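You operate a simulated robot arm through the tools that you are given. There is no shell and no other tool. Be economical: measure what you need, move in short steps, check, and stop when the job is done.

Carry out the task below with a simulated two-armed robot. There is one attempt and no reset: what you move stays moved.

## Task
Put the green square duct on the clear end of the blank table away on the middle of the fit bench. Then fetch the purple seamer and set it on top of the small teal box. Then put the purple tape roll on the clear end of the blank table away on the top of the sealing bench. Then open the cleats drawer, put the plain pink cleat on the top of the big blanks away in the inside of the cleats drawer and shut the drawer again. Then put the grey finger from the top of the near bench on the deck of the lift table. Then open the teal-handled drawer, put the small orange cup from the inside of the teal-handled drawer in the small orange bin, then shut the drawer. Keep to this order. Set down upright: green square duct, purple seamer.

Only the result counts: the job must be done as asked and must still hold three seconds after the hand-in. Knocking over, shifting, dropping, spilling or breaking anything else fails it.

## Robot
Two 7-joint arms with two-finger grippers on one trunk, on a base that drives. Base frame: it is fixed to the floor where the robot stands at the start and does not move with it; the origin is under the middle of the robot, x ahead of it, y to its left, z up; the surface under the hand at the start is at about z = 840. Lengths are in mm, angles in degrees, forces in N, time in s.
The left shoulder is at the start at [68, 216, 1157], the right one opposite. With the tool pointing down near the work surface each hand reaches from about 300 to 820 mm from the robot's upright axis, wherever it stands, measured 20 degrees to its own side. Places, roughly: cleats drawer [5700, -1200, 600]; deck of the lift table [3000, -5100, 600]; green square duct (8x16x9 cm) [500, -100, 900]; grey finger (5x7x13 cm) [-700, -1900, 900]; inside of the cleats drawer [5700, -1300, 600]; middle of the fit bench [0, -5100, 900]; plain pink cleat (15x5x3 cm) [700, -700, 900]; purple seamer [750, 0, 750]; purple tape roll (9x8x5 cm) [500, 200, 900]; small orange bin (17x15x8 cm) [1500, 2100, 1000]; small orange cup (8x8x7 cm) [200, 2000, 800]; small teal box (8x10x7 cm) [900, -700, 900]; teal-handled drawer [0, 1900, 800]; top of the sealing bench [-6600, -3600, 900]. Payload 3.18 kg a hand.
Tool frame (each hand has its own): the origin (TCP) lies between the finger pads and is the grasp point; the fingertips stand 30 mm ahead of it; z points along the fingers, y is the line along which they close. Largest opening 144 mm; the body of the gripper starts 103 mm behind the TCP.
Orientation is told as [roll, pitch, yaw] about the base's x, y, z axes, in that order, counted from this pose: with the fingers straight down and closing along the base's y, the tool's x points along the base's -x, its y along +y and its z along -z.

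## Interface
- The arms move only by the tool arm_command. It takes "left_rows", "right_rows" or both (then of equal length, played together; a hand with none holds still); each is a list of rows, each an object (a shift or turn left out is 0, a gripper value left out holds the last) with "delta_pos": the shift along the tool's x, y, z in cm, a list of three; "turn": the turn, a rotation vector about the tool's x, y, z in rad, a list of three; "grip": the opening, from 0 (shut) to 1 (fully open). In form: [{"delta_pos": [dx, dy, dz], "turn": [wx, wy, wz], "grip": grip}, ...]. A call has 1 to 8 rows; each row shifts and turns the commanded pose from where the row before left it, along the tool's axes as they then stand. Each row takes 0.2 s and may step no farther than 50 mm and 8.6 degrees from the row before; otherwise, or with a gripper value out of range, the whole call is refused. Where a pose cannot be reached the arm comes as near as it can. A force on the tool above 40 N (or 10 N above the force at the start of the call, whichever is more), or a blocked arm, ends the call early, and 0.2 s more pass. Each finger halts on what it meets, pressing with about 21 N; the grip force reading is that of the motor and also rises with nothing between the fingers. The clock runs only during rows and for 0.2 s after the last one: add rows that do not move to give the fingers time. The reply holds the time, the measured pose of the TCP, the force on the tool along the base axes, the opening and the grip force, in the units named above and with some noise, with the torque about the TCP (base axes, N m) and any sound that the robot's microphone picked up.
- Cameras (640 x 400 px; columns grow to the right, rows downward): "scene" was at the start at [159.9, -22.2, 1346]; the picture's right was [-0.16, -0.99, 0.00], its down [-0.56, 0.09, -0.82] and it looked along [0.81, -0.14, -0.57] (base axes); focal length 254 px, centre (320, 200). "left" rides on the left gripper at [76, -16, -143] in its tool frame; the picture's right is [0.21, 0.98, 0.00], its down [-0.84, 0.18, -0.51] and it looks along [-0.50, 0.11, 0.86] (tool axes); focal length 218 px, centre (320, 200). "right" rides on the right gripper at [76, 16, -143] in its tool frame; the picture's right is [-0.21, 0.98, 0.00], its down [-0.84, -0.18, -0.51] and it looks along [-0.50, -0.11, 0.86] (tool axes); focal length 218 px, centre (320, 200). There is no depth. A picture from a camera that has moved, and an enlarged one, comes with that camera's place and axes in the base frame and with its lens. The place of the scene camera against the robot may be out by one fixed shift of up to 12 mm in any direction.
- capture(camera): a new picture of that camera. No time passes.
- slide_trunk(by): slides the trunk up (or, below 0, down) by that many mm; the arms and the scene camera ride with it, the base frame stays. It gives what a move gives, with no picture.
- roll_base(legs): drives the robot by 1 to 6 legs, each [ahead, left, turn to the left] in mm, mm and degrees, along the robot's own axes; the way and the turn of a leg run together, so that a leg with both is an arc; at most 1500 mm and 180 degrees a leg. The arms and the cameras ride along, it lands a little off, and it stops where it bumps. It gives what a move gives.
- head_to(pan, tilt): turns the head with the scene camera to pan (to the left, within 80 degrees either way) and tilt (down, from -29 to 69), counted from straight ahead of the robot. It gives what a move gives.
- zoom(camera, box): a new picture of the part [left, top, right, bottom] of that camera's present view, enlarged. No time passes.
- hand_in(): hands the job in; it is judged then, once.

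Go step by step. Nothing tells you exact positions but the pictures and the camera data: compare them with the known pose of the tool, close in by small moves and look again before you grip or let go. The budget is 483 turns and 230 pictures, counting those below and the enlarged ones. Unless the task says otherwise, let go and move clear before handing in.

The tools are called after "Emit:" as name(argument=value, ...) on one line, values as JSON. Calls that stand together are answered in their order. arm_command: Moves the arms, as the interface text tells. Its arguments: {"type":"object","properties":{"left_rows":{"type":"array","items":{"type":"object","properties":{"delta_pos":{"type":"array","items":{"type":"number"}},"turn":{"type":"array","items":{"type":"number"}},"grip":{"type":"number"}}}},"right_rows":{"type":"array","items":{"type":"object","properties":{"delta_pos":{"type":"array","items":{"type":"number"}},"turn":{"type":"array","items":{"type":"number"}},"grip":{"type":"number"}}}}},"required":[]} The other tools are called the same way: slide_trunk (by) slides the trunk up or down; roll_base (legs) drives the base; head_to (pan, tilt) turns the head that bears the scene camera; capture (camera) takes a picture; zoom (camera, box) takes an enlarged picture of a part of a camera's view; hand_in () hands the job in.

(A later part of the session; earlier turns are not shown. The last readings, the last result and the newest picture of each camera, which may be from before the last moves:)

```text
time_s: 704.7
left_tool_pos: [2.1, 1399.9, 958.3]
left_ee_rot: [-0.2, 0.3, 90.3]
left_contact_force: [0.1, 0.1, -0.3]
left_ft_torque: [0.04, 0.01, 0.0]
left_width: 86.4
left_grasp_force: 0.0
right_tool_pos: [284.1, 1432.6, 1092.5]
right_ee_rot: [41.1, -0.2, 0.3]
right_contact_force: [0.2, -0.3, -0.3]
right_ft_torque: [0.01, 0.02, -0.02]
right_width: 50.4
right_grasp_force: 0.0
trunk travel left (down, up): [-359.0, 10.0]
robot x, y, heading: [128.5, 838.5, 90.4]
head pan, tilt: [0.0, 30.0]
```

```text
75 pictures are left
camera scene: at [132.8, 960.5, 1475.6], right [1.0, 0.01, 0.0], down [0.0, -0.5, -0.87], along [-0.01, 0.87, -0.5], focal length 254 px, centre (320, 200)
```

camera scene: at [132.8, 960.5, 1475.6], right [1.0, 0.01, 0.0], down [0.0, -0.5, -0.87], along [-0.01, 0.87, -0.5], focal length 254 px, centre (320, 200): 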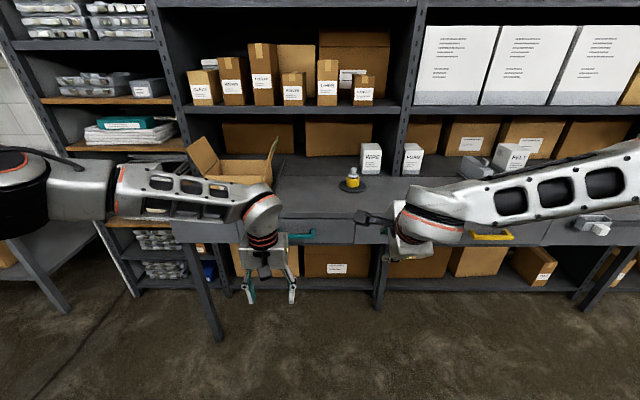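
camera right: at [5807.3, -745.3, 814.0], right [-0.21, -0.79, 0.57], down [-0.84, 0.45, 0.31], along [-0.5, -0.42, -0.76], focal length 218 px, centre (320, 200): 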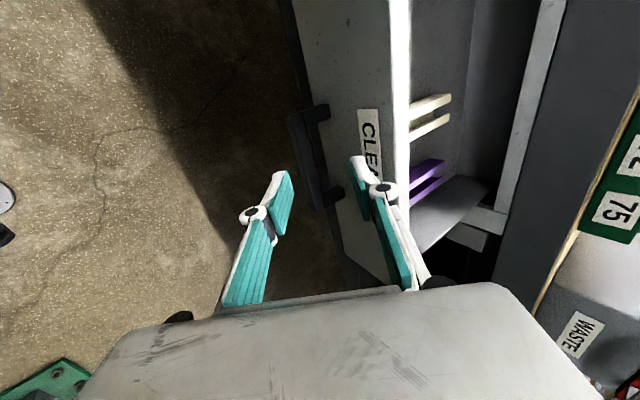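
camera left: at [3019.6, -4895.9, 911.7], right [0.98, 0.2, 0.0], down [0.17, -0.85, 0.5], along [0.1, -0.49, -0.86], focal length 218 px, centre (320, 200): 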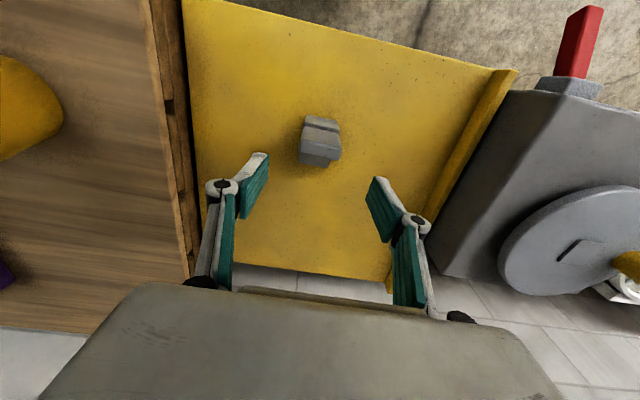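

Teal handle near x≈40–130, z≈800. Shift left 240 mm so it's on my right-hand side, and move the left hand aside for a clear look.

Emit:
roll_base(legs=[[0, 230, 0]])

Emit:
head_to(pan=-15, tilt=35)

Emit:
capture(camera="scene")

Emit:
capture(camera="right")

```text
time_s: 707.3
left_tool_pos: [-229.9, 1397.6, 957.7]
left_ee_rot: [-0.2, 0.4, 90.4]
left_contact_force: [-0.2, -0.2, -0.2]
left_ft_torque: [0.0, -0.03, 0.04]
left_width: 86.3
left_grasp_force: 0.1
right_tool_pos: [52.3, 1432.4, 1093.3]
right_ee_rot: [41.0, -0.2, 0.4]
right_contact_force: [-0.3, -0.8, -0.1]
right_ft_torque: [0.01, -0.01, -0.03]
right_width: 50.4
right_grasp_force: 0.1
trunk travel left (down, up): [-359.0, 10.0]
robot x, y, heading: [-103.9, 834.0, 90.5]
head pan, tilt: [0.0, 30.0]
```

```text
time_s: 708.1
left_tool_pos: [-230.0, 1398.0, 959.3]
left_ee_rot: [-0.2, 0.2, 90.3]
left_contact_force: [-0.4, 0.1, 0.6]
left_ft_torque: [0.03, 0.0, -0.03]
left_width: 86.5
left_grasp_force: 0.0
right_tool_pos: [52.5, 1432.0, 1091.6]
right_ee_rot: [41.0, -0.3, 0.4]
right_contact_force: [0.7, 0.7, 0.4]
right_ft_torque: [-0.01, -0.01, 0.04]
right_width: 50.4
right_grasp_force: 0.1
trunk travel left (down, up): [-359.0, 10.0]
robot x, y, heading: [-103.3, 834.3, 90.4]
head pan, tilt: [-15.0, 35.0]
```

```text
74 pictures are left
camera scene: at [-75.6, 953.3, 1467.8], right [0.97, -0.25, 0.0], down [-0.14, -0.56, -0.82], along [0.2, 0.79, -0.57], focal length 254 px, centre (320, 200)
```

scene: 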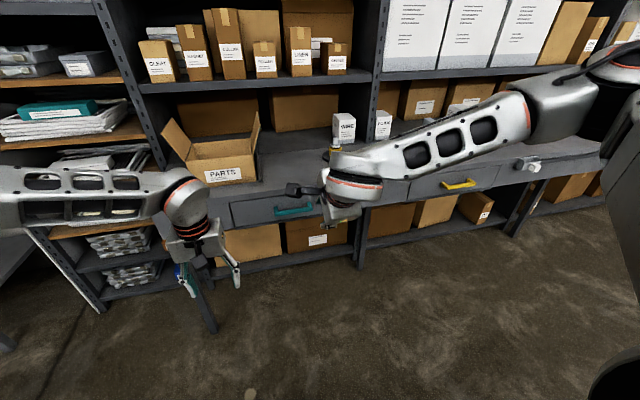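

```text
73 pictures are left
camera right: at [-24.8, 1350.6, 1210.1], right [0.2, 0.74, 0.64], down [0.84, -0.46, 0.27], along [0.5, 0.49, -0.72], focal length 218 px, centre (320, 200)
```

right: 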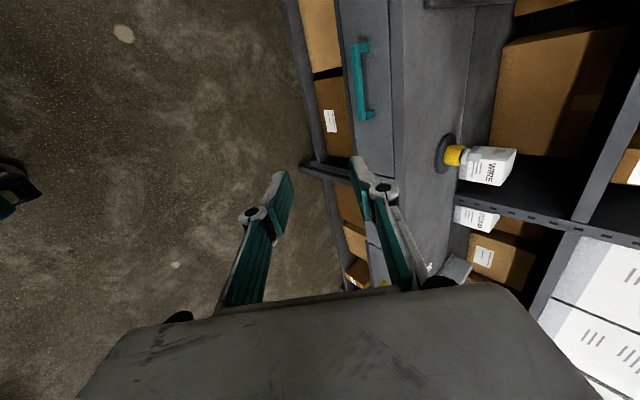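

Handle bar found at about (35,1900,747), ~190 mm long. Drive forward 290, lower the trunk 225 and look again with the right camera.

Emit:
roll_base(legs=[[280, 0, 0]])

Emit:
slide_trunk(by=-200)

Emit:
capture(camera="right")

Emit:
capture(camera="scene")

```text
time_s: 710.1
left_tool_pos: [-232.2, 1679.7, 959.0]
left_ee_rot: [-0.2, 0.2, 90.3]
left_contact_force: [0.3, 0.9, 0.5]
left_ft_torque: [-0.01, -0.02, 0.0]
left_width: 86.6
left_grasp_force: 0.1
right_tool_pos: [50.1, 1713.1, 1091.4]
right_ee_rot: [40.8, -0.2, 0.3]
right_contact_force: [-0.1, 0.1, -0.7]
right_ft_torque: [0.01, 0.02, 0.03]
right_width: 50.5
right_grasp_force: 0.1
trunk travel left (down, up): [-359.0, 10.0]
robot x, y, heading: [-107.9, 1118.4, 90.4]
head pan, tilt: [-15.0, 35.0]
```

```text
time_s: 712.2
left_tool_pos: [-231.6, 1679.4, 758.7]
left_ee_rot: [-0.2, 0.1, 90.4]
left_contact_force: [-1.2, -0.4, 0.2]
left_ft_torque: [0.01, 0.05, 0.01]
left_width: 86.1
left_grasp_force: 0.0
right_tool_pos: [51.1, 1712.4, 894.8]
right_ee_rot: [41.2, -0.1, 0.3]
right_contact_force: [0.1, -0.6, -0.7]
right_ft_torque: [-0.02, -0.02, 0.0]
right_width: 50.5
right_grasp_force: 0.1
trunk travel left (down, up): [-159.0, 210.0]
robot x, y, heading: [-105.0, 1112.7, 90.5]
head pan, tilt: [-15.0, 35.0]
```

```text
72 pictures are left
camera right: at [-26.8, 1630.1, 1011.4], right [0.2, 0.74, 0.64], down [0.84, -0.46, 0.27], along [0.5, 0.49, -0.72], focal length 218 px, centre (320, 200)
```

right: 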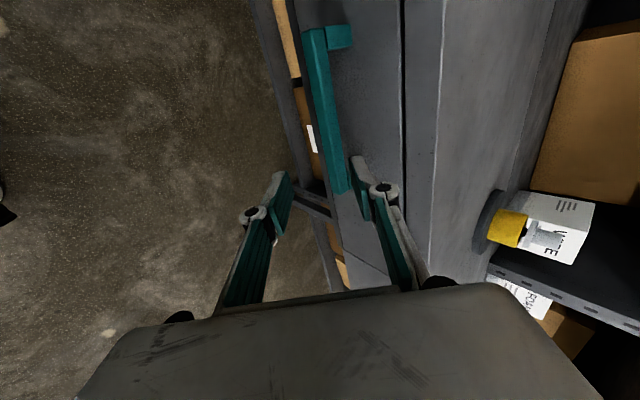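

```text
71 pictures are left
camera scene: at [-78.7, 1326.4, 1261.0], right [0.97, -0.25, 0.0], down [-0.14, -0.55, -0.82], along [0.21, 0.79, -0.57], focal length 254 px, centre (320, 200)
```

scene: 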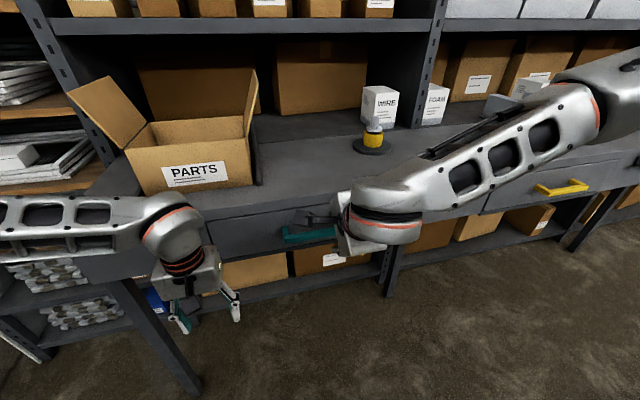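

Better triangulation now gives the bar at ≈(35,1808,805). Advance 75 mm along the fingers with a small offset and re-check.

Emit:
arm_command(right_rows=[{"delta_pos": [0, 0.7, 4]}, {"delta_pos": [0, 0.7, 3.5]}, {}])

Emit:
capture(camera="right")

```text
time_s: 713.0
left_tool_pos: [-230.8, 1678.0, 758.5]
left_ee_rot: [-0.2, 0.2, 90.3]
left_contact_force: [0.0, 0.0, 0.6]
left_ft_torque: [0.0, 0.0, 0.02]
left_width: 86.4
left_grasp_force: 0.1
right_tool_pos: [50.0, 1771.8, 845.9]
right_ee_rot: [41.0, -0.2, 0.3]
right_contact_force: [0.0, -0.2, 0.1]
right_ft_torque: [-0.03, -0.04, 0.02]
right_width: 50.5
right_grasp_force: 0.1
trunk travel left (down, up): [-159.0, 210.0]
robot x, y, heading: [-105.8, 1117.4, 90.7]
head pan, tilt: [-15.0, 35.0]
```

```text
70 pictures are left
camera right: at [-27.0, 1690.4, 963.7], right [0.2, 0.74, 0.64], down [0.84, -0.46, 0.27], along [0.5, 0.49, -0.72], focal length 218 px, centre (320, 200)
```

right: 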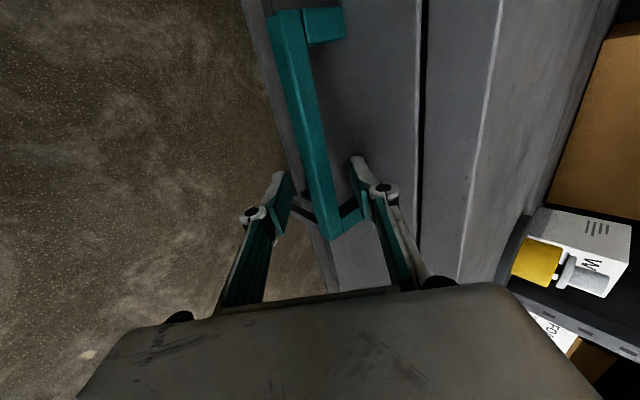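

Bar at (30,1802,811). Advance 31 mm with a narrower opening, then grip.

Emit:
arm_command(right_rows=[{"delta_pos": [1, 0, 1], "grip": 0.3}, {"delta_pos": [0.5, 0, 1.2]}, {"delta_pos": [0, 0, 1]}, {}])

Emit:
capture(camera="right")

```text
time_s: 714.0
left_tool_pos: [-232.3, 1678.5, 758.7]
left_ee_rot: [-0.2, 0.2, 90.3]
left_contact_force: [-0.2, 0.8, -0.5]
left_ft_torque: [0.06, -0.02, 0.01]
left_width: 86.6
left_grasp_force: 0.0
right_tool_pos: [39.3, 1795.9, 830.3]
right_ee_rot: [40.9, -0.1, 0.2]
right_contact_force: [-1.8, -2.5, -0.4]
right_ft_torque: [-0.02, 0.04, -0.02]
right_width: 49.3
right_grasp_force: 0.0
right hand out of reach, approached as far as the arm can: row 3
trunk travel left (down, up): [-159.0, 210.0]
robot x, y, heading: [-106.2, 1115.2, 90.6]
head pan, tilt: [-15.0, 35.0]
```

```text
69 pictures are left
camera right: at [-38.7, 1713.8, 947.5], right [0.2, 0.74, 0.64], down [0.84, -0.46, 0.27], along [0.5, 0.49, -0.72], focal length 218 px, centre (320, 200)
```

right: 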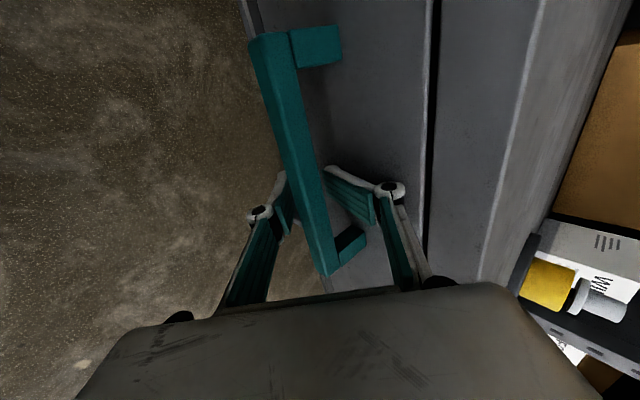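

The inner finger is behind the bar, touching the panel lightly. Close the grip.

Emit:
arm_command(right_rows=[{"delta_pos": [0, 0, -0.4], "grip": 0.1}, {"grip": 0.0}, {"grip": 0.0}, {"grip": 0.0}])

Emit:
capture(camera="right")

```text
time_s: 715.0
left_tool_pos: [-231.6, 1679.2, 756.6]
left_ee_rot: [-0.1, 0.4, 90.2]
left_contact_force: [0.4, -0.5, 0.4]
left_ft_torque: [0.02, 0.0, 0.0]
left_width: 86.1
left_grasp_force: 0.1
right_tool_pos: [39.4, 1790.0, 826.1]
right_ee_rot: [40.1, -0.3, 0.1]
right_contact_force: [-3.5, -13.9, -34.0]
right_ft_torque: [0.7, 0.69, -0.85]
right_width: 22.6
right_grasp_force: 45.3
trunk travel left (down, up): [-159.0, 210.0]
robot x, y, heading: [-107.3, 1116.3, 90.4]
head pan, tilt: [-15.0, 35.0]
```

```text
68 pictures are left
camera right: at [-38.0, 1710.7, 945.1], right [0.2, 0.75, 0.63], down [0.84, -0.46, 0.28], along [0.5, 0.48, -0.73], focal length 218 px, centre (320, 200)
```

right: 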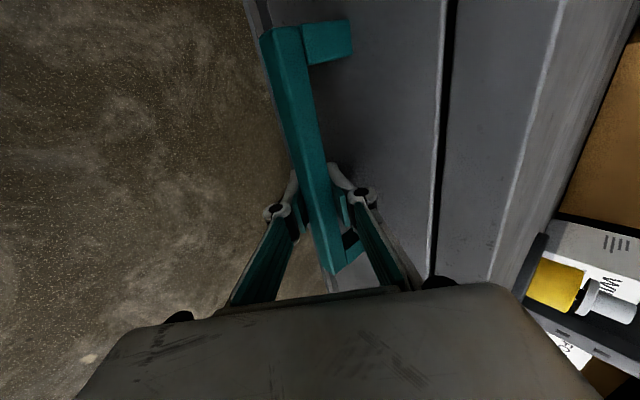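

Gripped (22.6 mm). Pull with the base in short steps.

Emit:
roll_base(legs=[[-50, 0, 0]])

Emit:
roll_base(legs=[[-60, 0, 0]])

Emit:
capture(camera="scene")

```text
time_s: 716.0
left_tool_pos: [-232.4, 1632.0, 756.3]
left_ee_rot: [-0.2, 0.4, 90.3]
left_contact_force: [0.3, 0.4, -0.2]
left_ft_torque: [0.02, -0.04, 0.02]
left_width: 86.2
left_grasp_force: 0.0
right_tool_pos: [40.7, 1742.3, 826.7]
right_ee_rot: [40.4, -0.2, 0.3]
right_contact_force: [-7.5, -0.2, -38.5]
right_ft_torque: [0.33, 0.72, -0.96]
right_width: 22.0
right_grasp_force: 44.9
trunk travel left (down, up): [-159.0, 210.0]
robot x, y, heading: [-104.6, 1066.5, 90.2]
head pan, tilt: [-15.0, 35.0]
```

```text
time_s: 716.9
left_tool_pos: [-230.7, 1570.7, 756.8]
left_ee_rot: [-0.2, 0.4, 90.3]
left_contact_force: [-0.5, -1.0, 0.2]
left_ft_torque: [-0.02, -0.02, 0.0]
left_width: 86.3
left_grasp_force: 0.1
right_tool_pos: [39.0, 1681.5, 827.3]
right_ee_rot: [40.2, -0.3, 0.3]
right_contact_force: [-10.7, -0.4, -22.0]
right_ft_torque: [0.07, 0.29, -1.26]
right_width: 21.6
right_grasp_force: 44.8
trunk travel left (down, up): [-159.0, 210.0]
robot x, y, heading: [-104.9, 1006.8, 90.5]
head pan, tilt: [-15.0, 35.0]
```

```text
67 pictures are left
camera scene: at [-78.6, 1219.8, 1260.1], right [0.97, -0.25, 0.0], down [-0.14, -0.56, -0.82], along [0.21, 0.79, -0.57], focal length 254 px, centre (320, 200)
```

scene: 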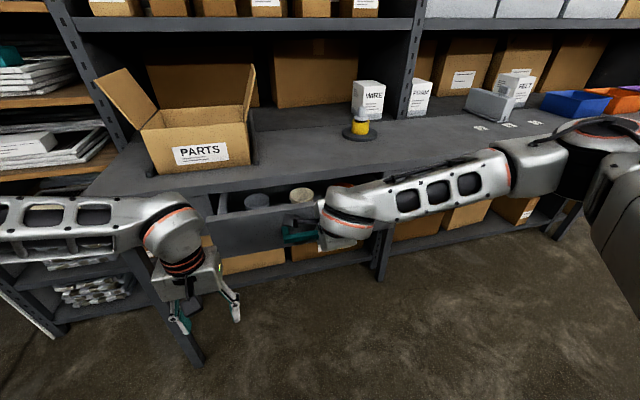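

Opening; cups visible inside. Keep pulling.

Emit:
roll_base(legs=[[-60, 0, 0]])

Emit:
roll_base(legs=[[-60, 0, 0]])

Emit:
capture(camera="scene")

Emit:
capture(camera="right")

```text
time_s: 717.9
left_tool_pos: [-231.5, 1510.4, 757.4]
left_ee_rot: [-0.2, 0.2, 90.3]
left_contact_force: [-0.5, -0.7, 0.6]
left_ft_torque: [0.03, 0.02, 0.03]
left_width: 86.5
left_grasp_force: 0.0
right_tool_pos: [39.0, 1622.0, 827.6]
right_ee_rot: [40.2, -0.3, 0.3]
right_contact_force: [-10.9, -0.9, -11.9]
right_ft_torque: [-0.11, 0.33, -1.24]
right_width: 21.5
right_grasp_force: 45.7
trunk travel left (down, up): [-159.0, 210.0]
robot x, y, heading: [-100.7, 946.2, 90.7]
head pan, tilt: [-15.0, 35.0]
```

```text
time_s: 718.9
left_tool_pos: [-231.6, 1450.4, 757.1]
left_ee_rot: [-0.2, 0.3, 90.3]
left_contact_force: [0.5, 0.0, -0.2]
left_ft_torque: [0.01, 0.0, 0.0]
left_width: 86.3
left_grasp_force: 0.1
right_tool_pos: [39.1, 1560.1, 827.8]
right_ee_rot: [40.2, -0.3, 0.5]
right_contact_force: [-10.3, -1.6, -7.6]
right_ft_torque: [-0.15, 0.5, -1.14]
right_width: 21.9
right_grasp_force: 45.3
trunk travel left (down, up): [-159.0, 210.0]
robot x, y, heading: [-104.9, 886.3, 90.7]
head pan, tilt: [-15.0, 35.0]
```

```text
66 pictures are left
camera scene: at [-77.9, 1099.1, 1260.4], right [0.97, -0.25, 0.0], down [-0.14, -0.56, -0.82], along [0.21, 0.79, -0.57], focal length 254 px, centre (320, 200)
```

scene: 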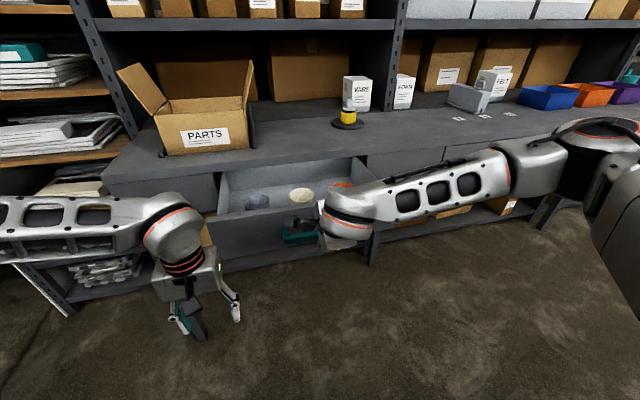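

```text
65 pictures are left
camera right: at [-37.8, 1480.7, 945.5], right [0.2, 0.75, 0.63], down [0.84, -0.46, 0.28], along [0.5, 0.48, -0.72], focal length 218 px, centre (320, 200)
```

right: 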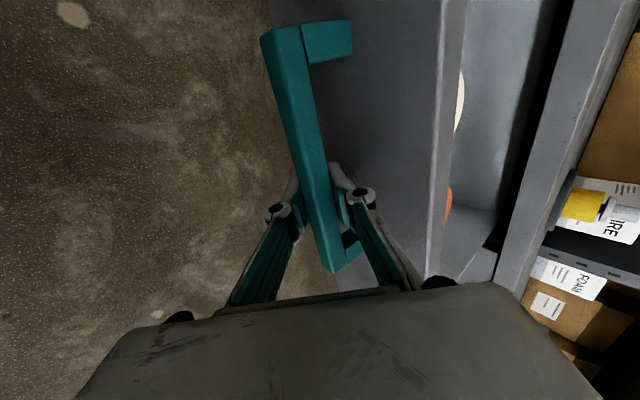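

Open 230 mm; the orange cup lies at the right end, near the bench edge. Pull 50 mm more for hand room.

Emit:
roll_base(legs=[[-50, 0, 0]])

Emit:
capture(camera="scene")

```text
time_s: 719.8
left_tool_pos: [-231.3, 1414.2, 759.7]
left_ee_rot: [-0.2, 0.2, 90.4]
left_contact_force: [0.5, 0.0, -0.2]
left_ft_torque: [-0.03, -0.03, 0.04]
left_width: 86.3
left_grasp_force: 0.0
right_tool_pos: [40.0, 1529.1, 829.5]
right_ee_rot: [40.7, 0.0, 0.2]
right_contact_force: [-1.3, -0.9, 4.3]
right_ft_torque: [-0.26, 0.55, -0.96]
right_width: 21.0
right_grasp_force: 45.3
trunk travel left (down, up): [-159.0, 210.0]
robot x, y, heading: [-102.0, 851.3, 90.4]
head pan, tilt: [-15.0, 35.0]
stopped in leg 1: the force on the tool passed its limit at 79 N (the readings are from after the stop); the commanded pose is now the measured one
```

```text
64 pictures are left
camera scene: at [-77.1, 1063.3, 1260.8], right [0.97, -0.25, 0.0], down [-0.14, -0.56, -0.82], along [0.2, 0.79, -0.57], focal length 254 px, centre (320, 200)
```

scene: 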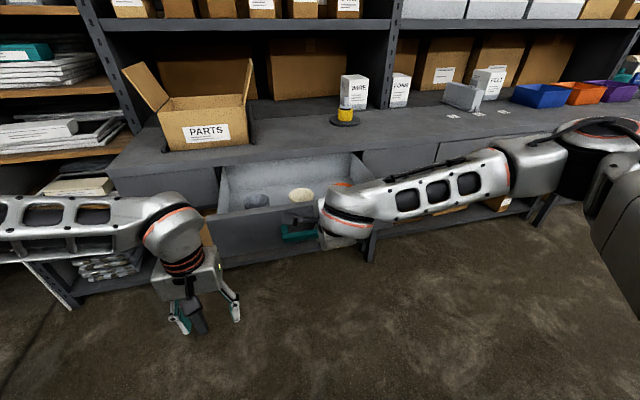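

End of travel. Release the handle and withdraw the right hand.

Emit:
arm_command(right_rows=[{"grip": 0.3}, {"grip": 0.35}, {"grip": 0.35}, {"delta_pos": [0, 0, -2.5]}, {"delta_pos": [0, 0, -2.5]}, {"delta_pos": [0, 0.5, -2]}])

Emit:
slide_trunk(by=200)

Emit:
capture(camera="right")

Emit:
capture(camera="scene")

```text
time_s: 721.2
left_tool_pos: [-230.8, 1414.9, 758.6]
left_ee_rot: [-0.2, 0.2, 90.3]
left_contact_force: [0.4, -0.3, 0.1]
left_ft_torque: [-0.01, 0.0, -0.03]
left_width: 86.2
left_grasp_force: 0.1
right_tool_pos: [40.9, 1486.7, 885.1]
right_ee_rot: [40.6, 0.0, 0.3]
right_contact_force: [0.3, -0.8, 0.4]
right_ft_torque: [0.01, 0.02, 0.0]
right_width: 50.4
right_grasp_force: 0.1
trunk travel left (down, up): [-159.0, 210.0]
robot x, y, heading: [-100.4, 851.2, 90.3]
head pan, tilt: [-15.0, 35.0]
```

```text
time_s: 723.4
left_tool_pos: [-230.5, 1414.3, 958.5]
left_ee_rot: [-0.2, 0.4, 90.2]
left_contact_force: [0.1, 0.6, -0.1]
left_ft_torque: [0.01, 0.02, 0.03]
left_width: 86.4
left_grasp_force: 0.1
right_tool_pos: [40.2, 1480.6, 1164.0]
right_ee_rot: [48.4, 0.0, 0.4]
right_contact_force: [0.5, 1.0, -1.1]
right_ft_torque: [-0.03, 0.02, -0.01]
right_width: 50.4
right_grasp_force: 0.1
trunk travel left (down, up): [-359.0, 10.0]
robot x, y, heading: [-102.0, 852.6, 90.2]
head pan, tilt: [-15.0, 35.0]
```

```text
63 pictures are left
camera right: at [-36.4, 1383.8, 1270.5], right [0.2, 0.65, 0.73], down [0.84, -0.49, 0.2], along [0.49, 0.58, -0.65], focal length 218 px, centre (320, 200)
```

right: 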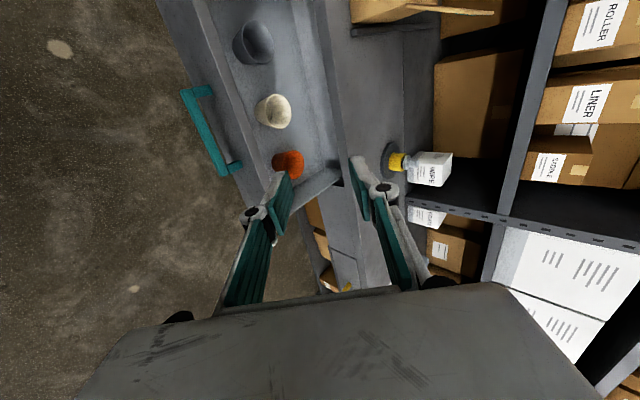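

```text
62 pictures are left
camera scene: at [-76.1, 970.3, 1467.7], right [0.97, -0.25, 0.0], down [-0.14, -0.56, -0.82], along [0.2, 0.79, -0.57], focal length 254 px, centre (320, 200)
```

scene: 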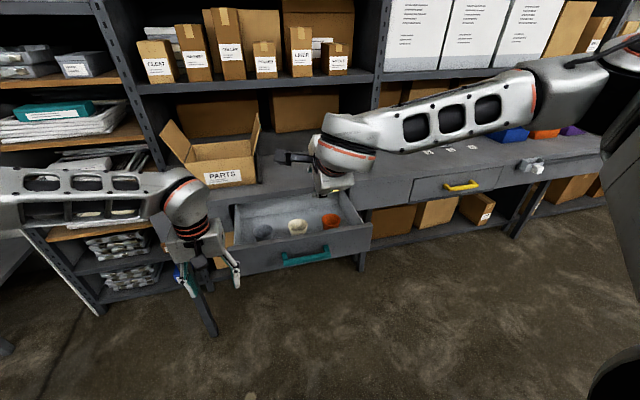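

The drawer holds grey, cream and orange cups; orange at ≈(155,1712). Bring the left hand over it: strafe right 385, forward 230.

Emit:
roll_base(legs=[[0, -385, 0], [230, 0, 0]])

Emit:
capture(camera="left")

Emit:
head_to(pan=10, tilt=45)

Emit:
capture(camera="scene")

```text
time_s: 728.7
left_tool_pos: [153.6, 1648.9, 957.0]
left_ee_rot: [-0.2, 0.3, 90.2]
left_contact_force: [0.2, 0.4, -0.5]
left_ft_torque: [-0.02, 0.03, -0.02]
left_width: 86.6
left_grasp_force: 0.1
right_tool_pos: [424.7, 1714.5, 1163.3]
right_ee_rot: [48.3, -0.1, 0.2]
right_contact_force: [-0.2, 0.2, -1.6]
right_ft_torque: [-0.02, 0.02, -0.02]
right_width: 50.6
right_grasp_force: 0.1
trunk travel left (down, up): [-359.0, 10.0]
robot x, y, heading: [279.1, 1089.7, 90.6]
head pan, tilt: [-15.0, 35.0]
```

```text
61 pictures are left
camera left: at [169.9, 1573.5, 1101.5], right [-0.98, -0.21, 0.0], down [-0.18, 0.84, 0.5], along [-0.11, 0.49, -0.86], focal length 218 px, centre (320, 200)
```

left: 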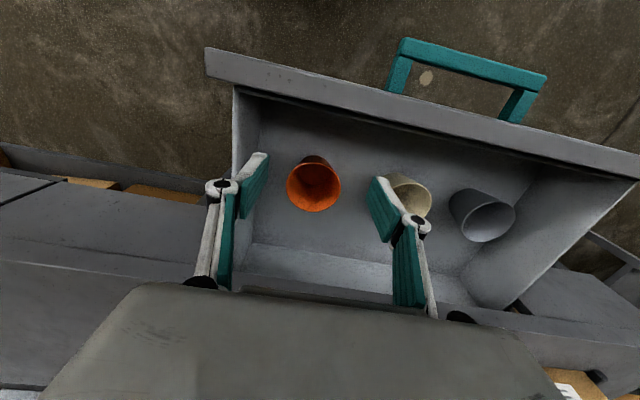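

```text
time_s: 729.5
left_tool_pos: [154.2, 1649.6, 959.1]
left_ee_rot: [-0.2, 0.4, 90.2]
left_contact_force: [-0.4, 0.3, 0.6]
left_ft_torque: [0.04, 0.0, 0.0]
left_width: 86.6
left_grasp_force: 0.0
right_tool_pos: [424.7, 1713.2, 1165.1]
right_ee_rot: [48.4, -0.1, 0.2]
right_contact_force: [0.1, 0.5, -0.6]
right_ft_torque: [0.0, -0.01, 0.02]
right_width: 50.3
right_grasp_force: 0.1
trunk travel left (down, up): [-359.0, 10.0]
robot x, y, heading: [280.4, 1084.4, 90.3]
head pan, tilt: [10.0, 45.0]
```

```text
60 pictures are left
camera scene: at [270.7, 1198.4, 1453.0], right [0.98, 0.18, 0.0], down [0.13, -0.7, -0.71], along [-0.13, 0.7, -0.71], focal length 254 px, centre (320, 200)
```

scene: 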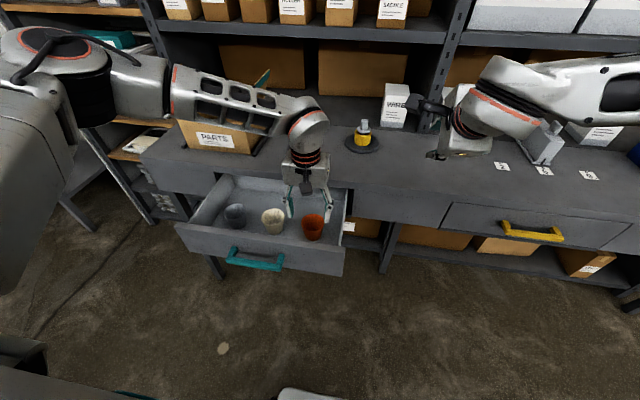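

Orange cup rim ≈(146,1715,812), 80 mm wide. Move over it with the hand opened to ~105 mm and check.

Emit:
arm_command(left_rows=[{"delta_pos": [-3.3, 0.3, 2], "grip": 0.75}, {"delta_pos": [-3.2, 0.3, 3], "grip": 0.75}])

Emit:
capture(camera="left")

```text
time_s: 730.1
left_tool_pos: [148.2, 1714.6, 907.7]
left_ee_rot: [-0.2, 0.3, 90.2]
left_contact_force: [-0.4, 0.2, 0.2]
left_ft_torque: [0.01, 0.03, -0.03]
left_width: 107.7
left_grasp_force: 0.1
right_tool_pos: [426.2, 1713.5, 1163.9]
right_ee_rot: [48.4, -0.1, 0.2]
right_contact_force: [-0.5, -0.5, -0.2]
right_ft_torque: [0.02, -0.01, 0.0]
right_width: 50.3
right_grasp_force: 0.0
trunk travel left (down, up): [-359.0, 10.0]
robot x, y, heading: [280.5, 1085.3, 90.5]
head pan, tilt: [10.0, 45.0]
```

```text
59 pictures are left
camera left: at [164.3, 1638.7, 1051.2], right [-0.98, -0.21, 0.0], down [-0.18, 0.84, 0.5], along [-0.11, 0.49, -0.86], focal length 218 px, centre (320, 200)
```

left: 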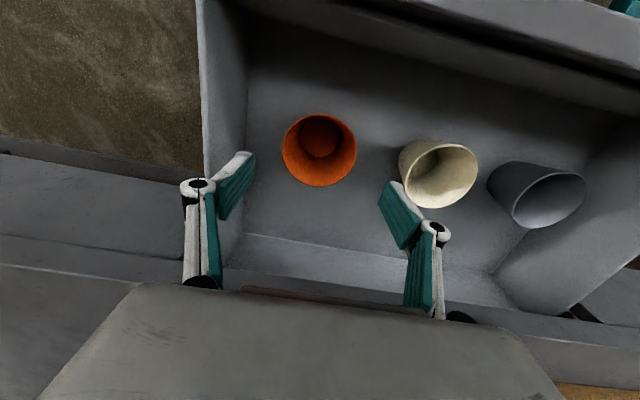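

Aligned. Descend to TCP≈800 and close.

Emit:
arm_command(left_rows=[{"delta_pos": [0.4, 0, 3.6]}, {"delta_pos": [0, 0, 3.6]}, {"delta_pos": [0, 0, 3.4]}, {}])

Emit:
capture(camera="left")

```text
time_s: 731.1
left_tool_pos: [147.9, 1709.0, 801.8]
left_ee_rot: [-0.3, 0.2, 90.2]
left_contact_force: [0.5, -0.1, 4.5]
left_ft_torque: [0.07, 0.29, -0.04]
left_width: 109.2
left_grasp_force: 1.4
right_tool_pos: [424.8, 1712.9, 1164.6]
right_ee_rot: [48.3, -0.1, 0.2]
right_contact_force: [-0.1, -0.2, 0.6]
right_ft_torque: [0.01, 0.02, 0.0]
right_width: 50.4
right_grasp_force: 0.1
trunk travel left (down, up): [-359.0, 10.0]
robot x, y, heading: [278.5, 1089.7, 90.5]
head pan, tilt: [10.0, 45.0]
```

```text
58 pictures are left
camera left: at [164.8, 1633.5, 945.6], right [-0.98, -0.21, 0.0], down [-0.18, 0.84, 0.5], along [-0.1, 0.49, -0.86], focal length 218 px, centre (320, 200)
```

left: 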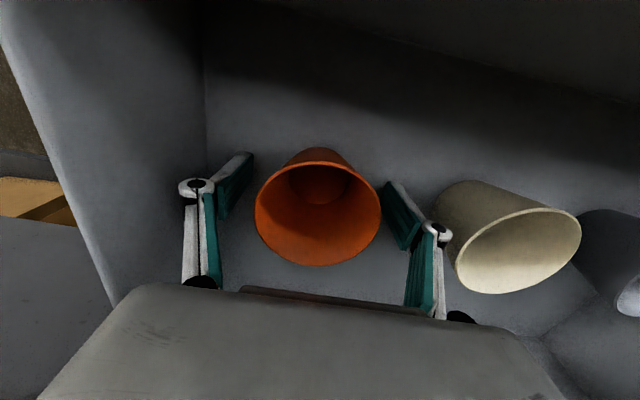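

Fingertips touch the drawer floor lightly; lift 5 mm and close on the cup.

Emit:
arm_command(left_rows=[{"delta_pos": [0, 0, -0.6]}, {"grip": 0.45}, {"grip": 0.4}, {"grip": 0.4}, {"grip": 0.4}])

Emit:
capture(camera="left")

```text
time_s: 732.4
left_tool_pos: [147.8, 1708.5, 808.2]
left_ee_rot: [-0.2, 0.3, 90.2]
left_contact_force: [-0.5, 0.4, 0.1]
left_ft_torque: [0.02, 0.0, -0.02]
left_width: 69.5
left_grasp_force: 21.2
right_tool_pos: [424.3, 1713.2, 1165.4]
right_ee_rot: [48.4, -0.1, 0.1]
right_contact_force: [0.0, 0.3, -0.5]
right_ft_torque: [-0.01, -0.03, 0.02]
right_width: 50.2
right_grasp_force: 0.1
trunk travel left (down, up): [-359.0, 10.0]
robot x, y, heading: [278.9, 1087.7, 90.7]
head pan, tilt: [10.0, 45.0]
```

```text
57 pictures are left
camera left: at [164.5, 1633.3, 951.2], right [-0.98, -0.21, 0.0], down [-0.18, 0.84, 0.5], along [-0.11, 0.49, -0.86], focal length 218 px, centre (320, 200)
```

left: 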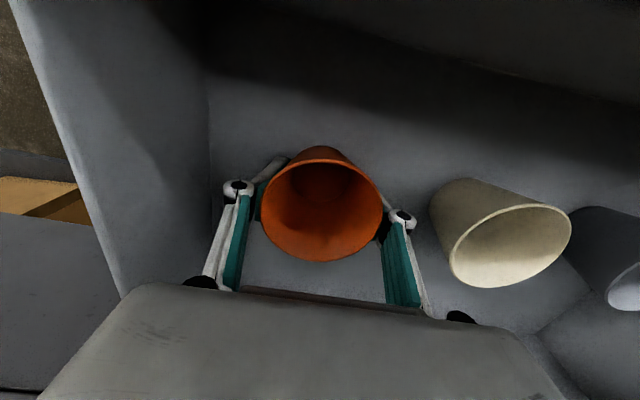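

Cup gripped (69.5 mm). Lift it straight up.

Emit:
arm_command(left_rows=[{"delta_pos": [0, 0, -2.5]}, {"delta_pos": [0, 0, -4]}, {"delta_pos": [0, 0, -4]}, {"delta_pos": [0, 0, -4]}, {"delta_pos": [0, 0, -4]}])

Emit:
capture(camera="scene")

```text
time_s: 733.5
left_tool_pos: [146.7, 1708.7, 993.0]
left_ee_rot: [-0.2, 0.2, 90.2]
left_contact_force: [0.1, 0.2, 0.4]
left_ft_torque: [0.03, 0.01, 0.0]
left_width: 69.5
left_grasp_force: 21.0
right_tool_pos: [425.0, 1713.5, 1164.3]
right_ee_rot: [48.5, -0.1, 0.2]
right_contact_force: [-0.2, -0.5, 0.3]
right_ft_torque: [0.02, 0.02, 0.0]
right_width: 50.4
right_grasp_force: 0.1
trunk travel left (down, up): [-359.0, 10.0]
robot x, y, heading: [281.6, 1086.2, 90.1]
head pan, tilt: [10.0, 45.0]
```

```text
56 pictures are left
camera scene: at [270.7, 1197.7, 1453.1], right [0.98, 0.18, 0.0], down [0.13, -0.69, -0.71], along [-0.13, 0.7, -0.71], focal length 254 px, centre (320, 200)
```

scene: 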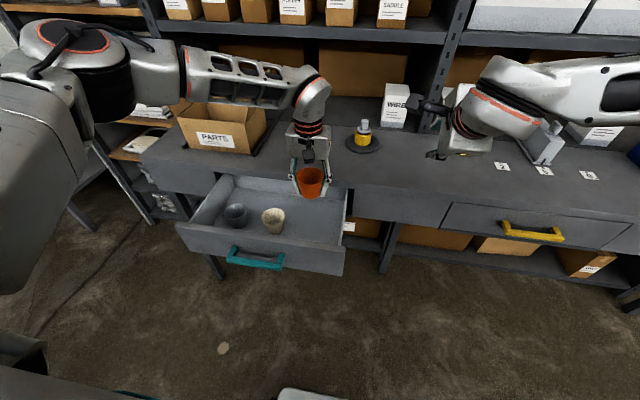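

Cup is out. Back off and strafe right to the orange bin (~x 1500).

Emit:
roll_base(legs=[[-190, 0, 0], [0, -700, 0], [0, -650, 0]])

Emit:
head_to(pan=0, tilt=30)

Emit:
capture(camera="scene")

```text
time_s: 747.0
left_tool_pos: [1502.5, 1527.7, 991.7]
left_ee_rot: [-0.3, 0.4, 90.0]
left_contact_force: [0.6, -0.6, -1.3]
left_ft_torque: [0.02, -0.03, 0.0]
left_width: 69.1
left_grasp_force: 21.9
right_tool_pos: [1780.4, 1527.8, 1164.8]
right_ee_rot: [48.4, 0.0, -0.1]
right_contact_force: [0.0, 0.1, 0.1]
right_ft_torque: [-0.03, 0.03, 0.01]
right_width: 50.3
right_grasp_force: 0.1
trunk travel left (down, up): [-359.0, 10.0]
robot x, y, heading: [1636.4, 904.4, 90.2]
head pan, tilt: [10.0, 45.0]
```

```text
time_s: 747.8
left_tool_pos: [1502.6, 1527.3, 992.2]
left_ee_rot: [-0.2, 0.3, 90.1]
left_contact_force: [0.7, -0.1, -1.1]
left_ft_torque: [-0.01, 0.02, 0.0]
left_width: 69.2
left_grasp_force: 20.0
right_tool_pos: [1780.9, 1528.2, 1164.7]
right_ee_rot: [48.3, -0.1, 0.0]
right_contact_force: [0.1, 0.5, 0.0]
right_ft_torque: [0.0, -0.01, -0.01]
right_width: 50.4
right_grasp_force: 0.1
trunk travel left (down, up): [-359.0, 10.0]
robot x, y, heading: [1637.2, 901.7, 90.0]
head pan, tilt: [0.0, 30.0]
```

```text
55 pictures are left
camera scene: at [1638.1, 1024.3, 1475.5], right [1.0, 0.0, 0.0], down [0.0, -0.5, -0.87], along [0.0, 0.87, -0.5], focal length 254 px, centre (320, 200)
```

scene: 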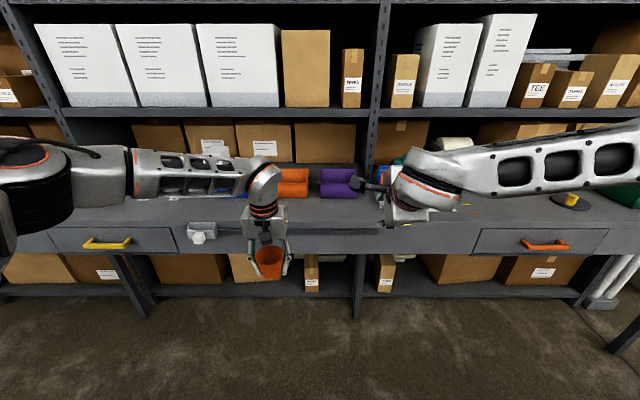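

Orange bin front is near y≈2110, x≈1500, shelves start farther back (~2450). Raise the cup 70 mm, move forward 420 and look.

Emit:
arm_command(left_rows=[{"delta_pos": [0, 0, -4]}, {"delta_pos": [0, 0, -3.5]}])

Emit:
roll_base(legs=[[420, 0, 0]])

Emit:
head_to(pan=10, tilt=40)

Emit:
capture(camera="left")

Emit:
capture(camera="scene")

```text
time_s: 748.4
left_tool_pos: [1503.1, 1527.4, 1067.1]
left_ee_rot: [-0.2, 0.3, 90.1]
left_contact_force: [-0.2, -0.4, -1.7]
left_ft_torque: [-0.02, 0.03, -0.01]
left_width: 69.0
left_grasp_force: 21.1
right_tool_pos: [1780.1, 1527.6, 1165.5]
right_ee_rot: [48.4, -0.1, -0.1]
right_contact_force: [0.1, 0.1, -0.4]
right_ft_torque: [0.0, 0.0, 0.01]
right_width: 50.8
right_grasp_force: 0.2
trunk travel left (down, up): [-359.0, 10.0]
robot x, y, heading: [1632.2, 902.2, 90.3]
head pan, tilt: [0.0, 30.0]
```

```text
time_s: 751.0
left_tool_pos: [1502.8, 1947.4, 1065.5]
left_ee_rot: [-0.2, 0.3, 89.9]
left_contact_force: [-0.2, -1.0, 0.0]
left_ft_torque: [-0.02, -0.02, 0.0]
left_width: 69.0
left_grasp_force: 21.2
right_tool_pos: [1779.3, 1947.6, 1165.2]
right_ee_rot: [48.4, 0.0, -0.2]
right_contact_force: [-1.0, 0.4, 0.2]
right_ft_torque: [-0.03, -0.03, 0.01]
right_width: 50.6
right_grasp_force: 0.0
trunk travel left (down, up): [-359.0, 10.0]
robot x, y, heading: [1631.5, 1319.8, 90.2]
head pan, tilt: [0.0, 30.0]
```

```text
time_s: 751.7
left_tool_pos: [1502.4, 1947.2, 1068.3]
left_ee_rot: [-0.2, 0.3, 89.9]
left_contact_force: [-0.3, 0.5, -0.8]
left_ft_torque: [0.01, 0.0, -0.01]
left_width: 69.0
left_grasp_force: 20.8
right_tool_pos: [1779.3, 1947.2, 1165.5]
right_ee_rot: [48.4, -0.1, -0.1]
right_contact_force: [0.4, -0.5, 0.9]
right_ft_torque: [0.0, 0.0, -0.05]
right_width: 50.4
right_grasp_force: 0.1
trunk travel left (down, up): [-359.0, 10.0]
robot x, y, heading: [1632.1, 1320.4, 90.0]
head pan, tilt: [10.0, 40.0]
```

```text
54 pictures are left
camera left: at [1517.4, 1871.3, 1210.4], right [-0.98, -0.21, 0.0], down [-0.18, 0.85, 0.5], along [-0.1, 0.49, -0.86], focal length 218 px, centre (320, 200)
```

left: 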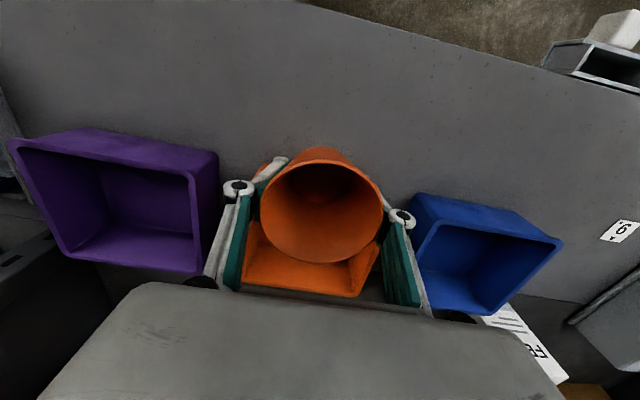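

```text
53 pictures are left
camera scene: at [1622.5, 1436.8, 1460.3], right [0.98, 0.18, 0.0], down [0.11, -0.63, -0.77], along [-0.13, 0.75, -0.64], focal length 254 px, centre (320, 200)
```

scene: 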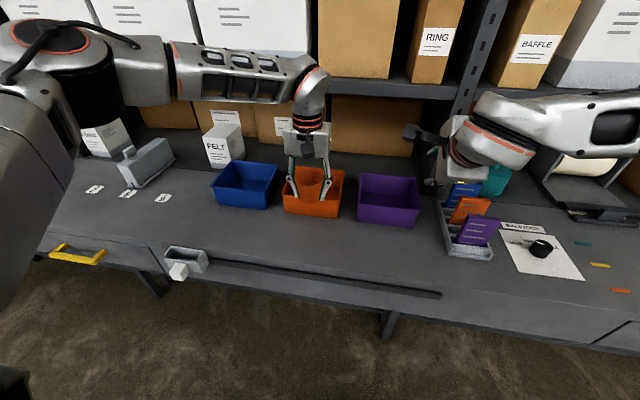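

Orange bin centre ≈(1496,2087), rim ≈988. Drive 138 mm forward to bring the cup above it.

Emit:
roll_base(legs=[[135, 0, 0]])

Emit:
capture(camera="left")

Emit:
zoom(camera="scene", box=[200, 100, 440, 260])

```text
time_s: 753.0
left_tool_pos: [1500.6, 2080.6, 1066.2]
left_ee_rot: [-0.3, 0.3, 90.0]
left_contact_force: [-0.4, 0.3, -0.7]
left_ft_torque: [-0.04, -0.01, -0.01]
left_width: 68.8
left_grasp_force: 21.1
right_tool_pos: [1779.0, 2081.0, 1164.8]
right_ee_rot: [48.4, -0.1, 0.0]
right_contact_force: [0.1, 0.6, -0.2]
right_ft_torque: [-0.04, 0.01, -0.01]
right_width: 50.4
right_grasp_force: 0.1
trunk travel left (down, up): [-359.0, 10.0]
robot x, y, heading: [1632.9, 1455.6, 90.2]
head pan, tilt: [10.0, 40.0]
```

```text
52 pictures are left
camera left: at [1516.5, 2004.9, 1209.8], right [-0.98, -0.21, 0.0], down [-0.18, 0.85, 0.5], along [-0.1, 0.49, -0.86], focal length 218 px, centre (320, 200)
```

left: 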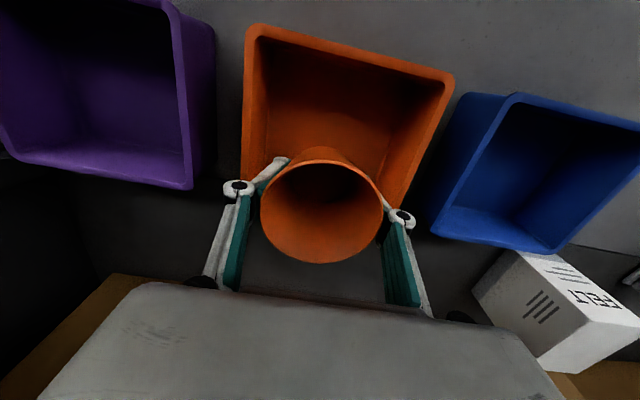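

```text
2.50 times, centred on (320, 180) of scene
camera zoom: at [1621.9, 1570.8, 1460.2], right [0.98, 0.18, 0.0], down [0.11, -0.63, -0.77], along [-0.14, 0.75, -0.64], focal length 636 px, centre (320, 250)
```

zoom: 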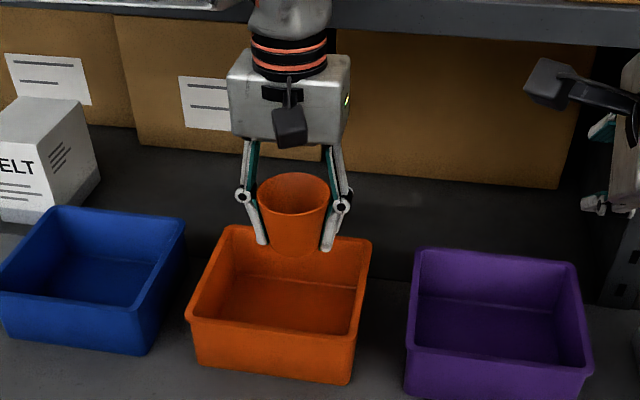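

Bin centre by both views ≈(1490,2067). Adjust and lower 60 mm, then look.

Emit:
arm_command(left_rows=[{"delta_pos": [1.4, 1.0, 0]}, {"delta_pos": [0, 0, 3]}, {"delta_pos": [0, 0, 3]}])

Emit:
capture(camera="left")

Emit:
zoom(camera="scene", box=[200, 100, 440, 260])

```text
time_s: 753.8
left_tool_pos: [1490.1, 2066.0, 1007.1]
left_ee_rot: [-0.3, 0.2, 90.0]
left_contact_force: [0.0, 1.0, -0.1]
left_ft_torque: [0.03, -0.05, 0.01]
left_width: 68.8
left_grasp_force: 21.2
right_tool_pos: [1778.0, 2079.5, 1165.2]
right_ee_rot: [48.4, -0.1, 0.0]
right_contact_force: [0.1, 0.1, -0.1]
right_ft_torque: [-0.02, 0.0, -0.01]
right_width: 50.5
right_grasp_force: 0.1
trunk travel left (down, up): [-359.0, 10.0]
robot x, y, heading: [1632.4, 1453.5, 90.1]
head pan, tilt: [10.0, 40.0]
```

```text
50 pictures are left
camera left: at [1505.4, 1989.5, 1151.6], right [-0.98, -0.21, 0.0], down [-0.18, 0.84, 0.5], along [-0.1, 0.49, -0.86], focal length 218 px, centre (320, 200)
```

left: 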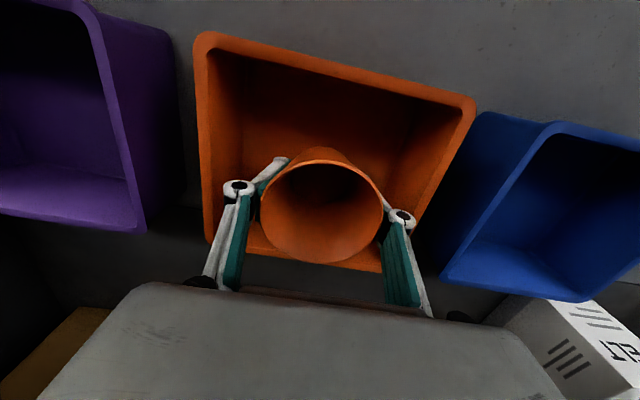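

```text
2.50 times, centred on (320, 180) of scene
camera zoom: at [1621.4, 1569.1, 1460.3], right [0.98, 0.18, 0.0], down [0.11, -0.63, -0.77], along [-0.14, 0.75, -0.64], focal length 636 px, centre (320, 250)
```

zoom: 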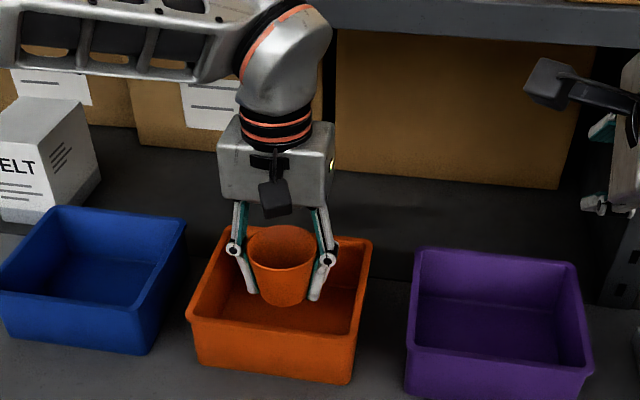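

Cup is inside the bin opening. Lower until it touches the bin floor.

Emit:
arm_command(left_rows=[{"delta_pos": [0.3, 0, 2]}, {"delta_pos": [0.2, 0, 1]}, {"delta_pos": [0, 0, 0.5]}, {"delta_pos": [0, 0, 0.5]}, {"delta_pos": [0, 0, 0.5]}, {}])

```text
time_s: 755.2
left_tool_pos: [1490.8, 2061.2, 962.1]
left_ee_rot: [-0.2, 0.3, 90.1]
left_contact_force: [-0.7, -0.7, -1.8]
left_ft_torque: [-0.03, -0.01, 0.0]
left_width: 69.2
left_grasp_force: 20.6
right_tool_pos: [1777.3, 2079.9, 1165.8]
right_ee_rot: [48.4, -0.1, 0.0]
right_contact_force: [-0.5, -0.1, 0.0]
right_ft_torque: [-0.01, 0.01, -0.01]
right_width: 50.4
right_grasp_force: 0.0
trunk travel left (down, up): [-359.0, 10.0]
robot x, y, heading: [1634.1, 1451.3, 90.3]
head pan, tilt: [10.0, 40.0]
```

Emit:
arm_command(left_rows=[{"delta_pos": [0, 0, 0.5]}, {"delta_pos": [0, 0, 0.5]}, {"delta_pos": [0, 0, 0.5]}, {"delta_pos": [0, 0, 0.5]}, {"delta_pos": [0, 0, 0.5]}, {"delta_pos": [0, 0, 0.5]}, {}])

Emit:
capture(camera="left")

```text
time_s: 755.8
left_tool_pos: [1492.0, 2062.6, 960.9]
left_ee_rot: [-0.4, -0.2, 90.3]
left_contact_force: [-2.1, -6.2, 18.8]
left_ft_torque: [-0.26, 0.52, 0.17]
left_width: 69.2
left_grasp_force: 20.9
right_tool_pos: [1778.0, 2080.2, 1165.9]
right_ee_rot: [48.5, -0.1, 0.0]
right_contact_force: [0.1, 0.5, -0.3]
right_ft_torque: [-0.03, -0.03, -0.03]
right_width: 50.3
right_grasp_force: 0.1
trunk travel left (down, up): [-359.0, 10.0]
robot x, y, heading: [1628.4, 1453.3, 90.3]
head pan, tilt: [10.0, 40.0]
stopped in row 3 (left hand): the force on the tool passed its limit at 45 N (the readings are from after the stop); the commanded pose is now the measured one
```

```text
48 pictures are left
camera left: at [1507.5, 1985.8, 1103.6], right [-0.98, -0.21, -0.01], down [-0.19, 0.84, 0.51], along [-0.1, 0.5, -0.86], focal length 218 px, centre (320, 200)
```

left: 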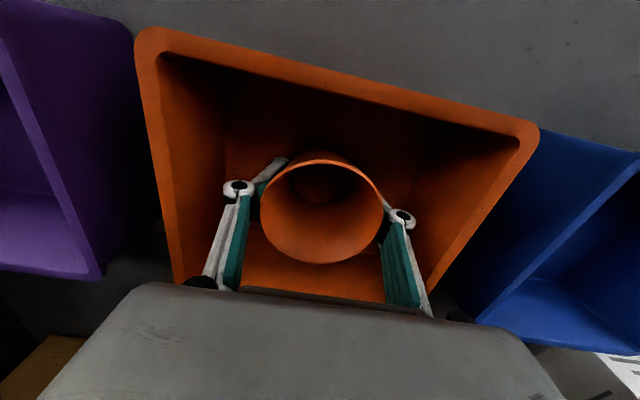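

Contact with the bin floor. Release and rise straight up.

Emit:
arm_command(left_rows=[{"delta_pos": [0, 0, -0.1], "grip": 0.55}, {"grip": 0.62}, {"grip": 0.62}, {"delta_pos": [0, 0, -3]}, {"delta_pos": [0, 0, -4]}, {"delta_pos": [0, 0, -4]}])

Emit:
capture(camera="left")

```text
time_s: 757.2
left_tool_pos: [1490.6, 2063.1, 1069.2]
left_ee_rot: [-0.4, -0.1, 90.2]
left_contact_force: [0.8, 0.0, 0.2]
left_ft_torque: [0.0, -0.01, -0.02]
left_width: 89.2
left_grasp_force: 0.1
right_tool_pos: [1778.8, 2078.9, 1165.8]
right_ee_rot: [48.6, 0.0, 0.0]
right_contact_force: [-0.7, -0.7, 0.1]
right_ft_torque: [0.01, 0.01, -0.02]
right_width: 50.4
right_grasp_force: 0.1
trunk travel left (down, up): [-359.0, 10.0]
robot x, y, heading: [1634.8, 1452.0, 90.0]
head pan, tilt: [10.0, 40.0]
```

```text
47 pictures are left
camera left: at [1506.5, 1985.9, 1212.2], right [-0.98, -0.21, -0.01], down [-0.19, 0.84, 0.51], along [-0.1, 0.5, -0.86], focal length 218 px, centre (320, 200)
```

left: 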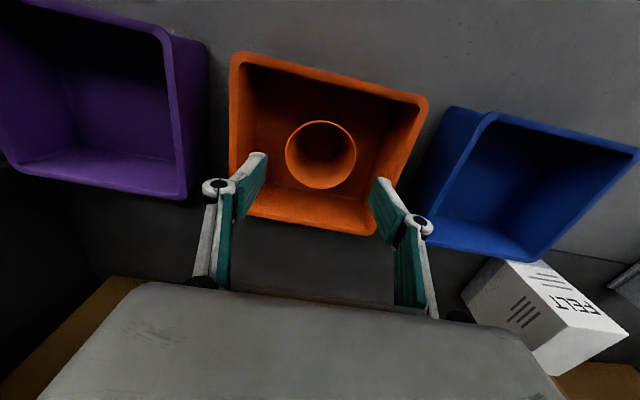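

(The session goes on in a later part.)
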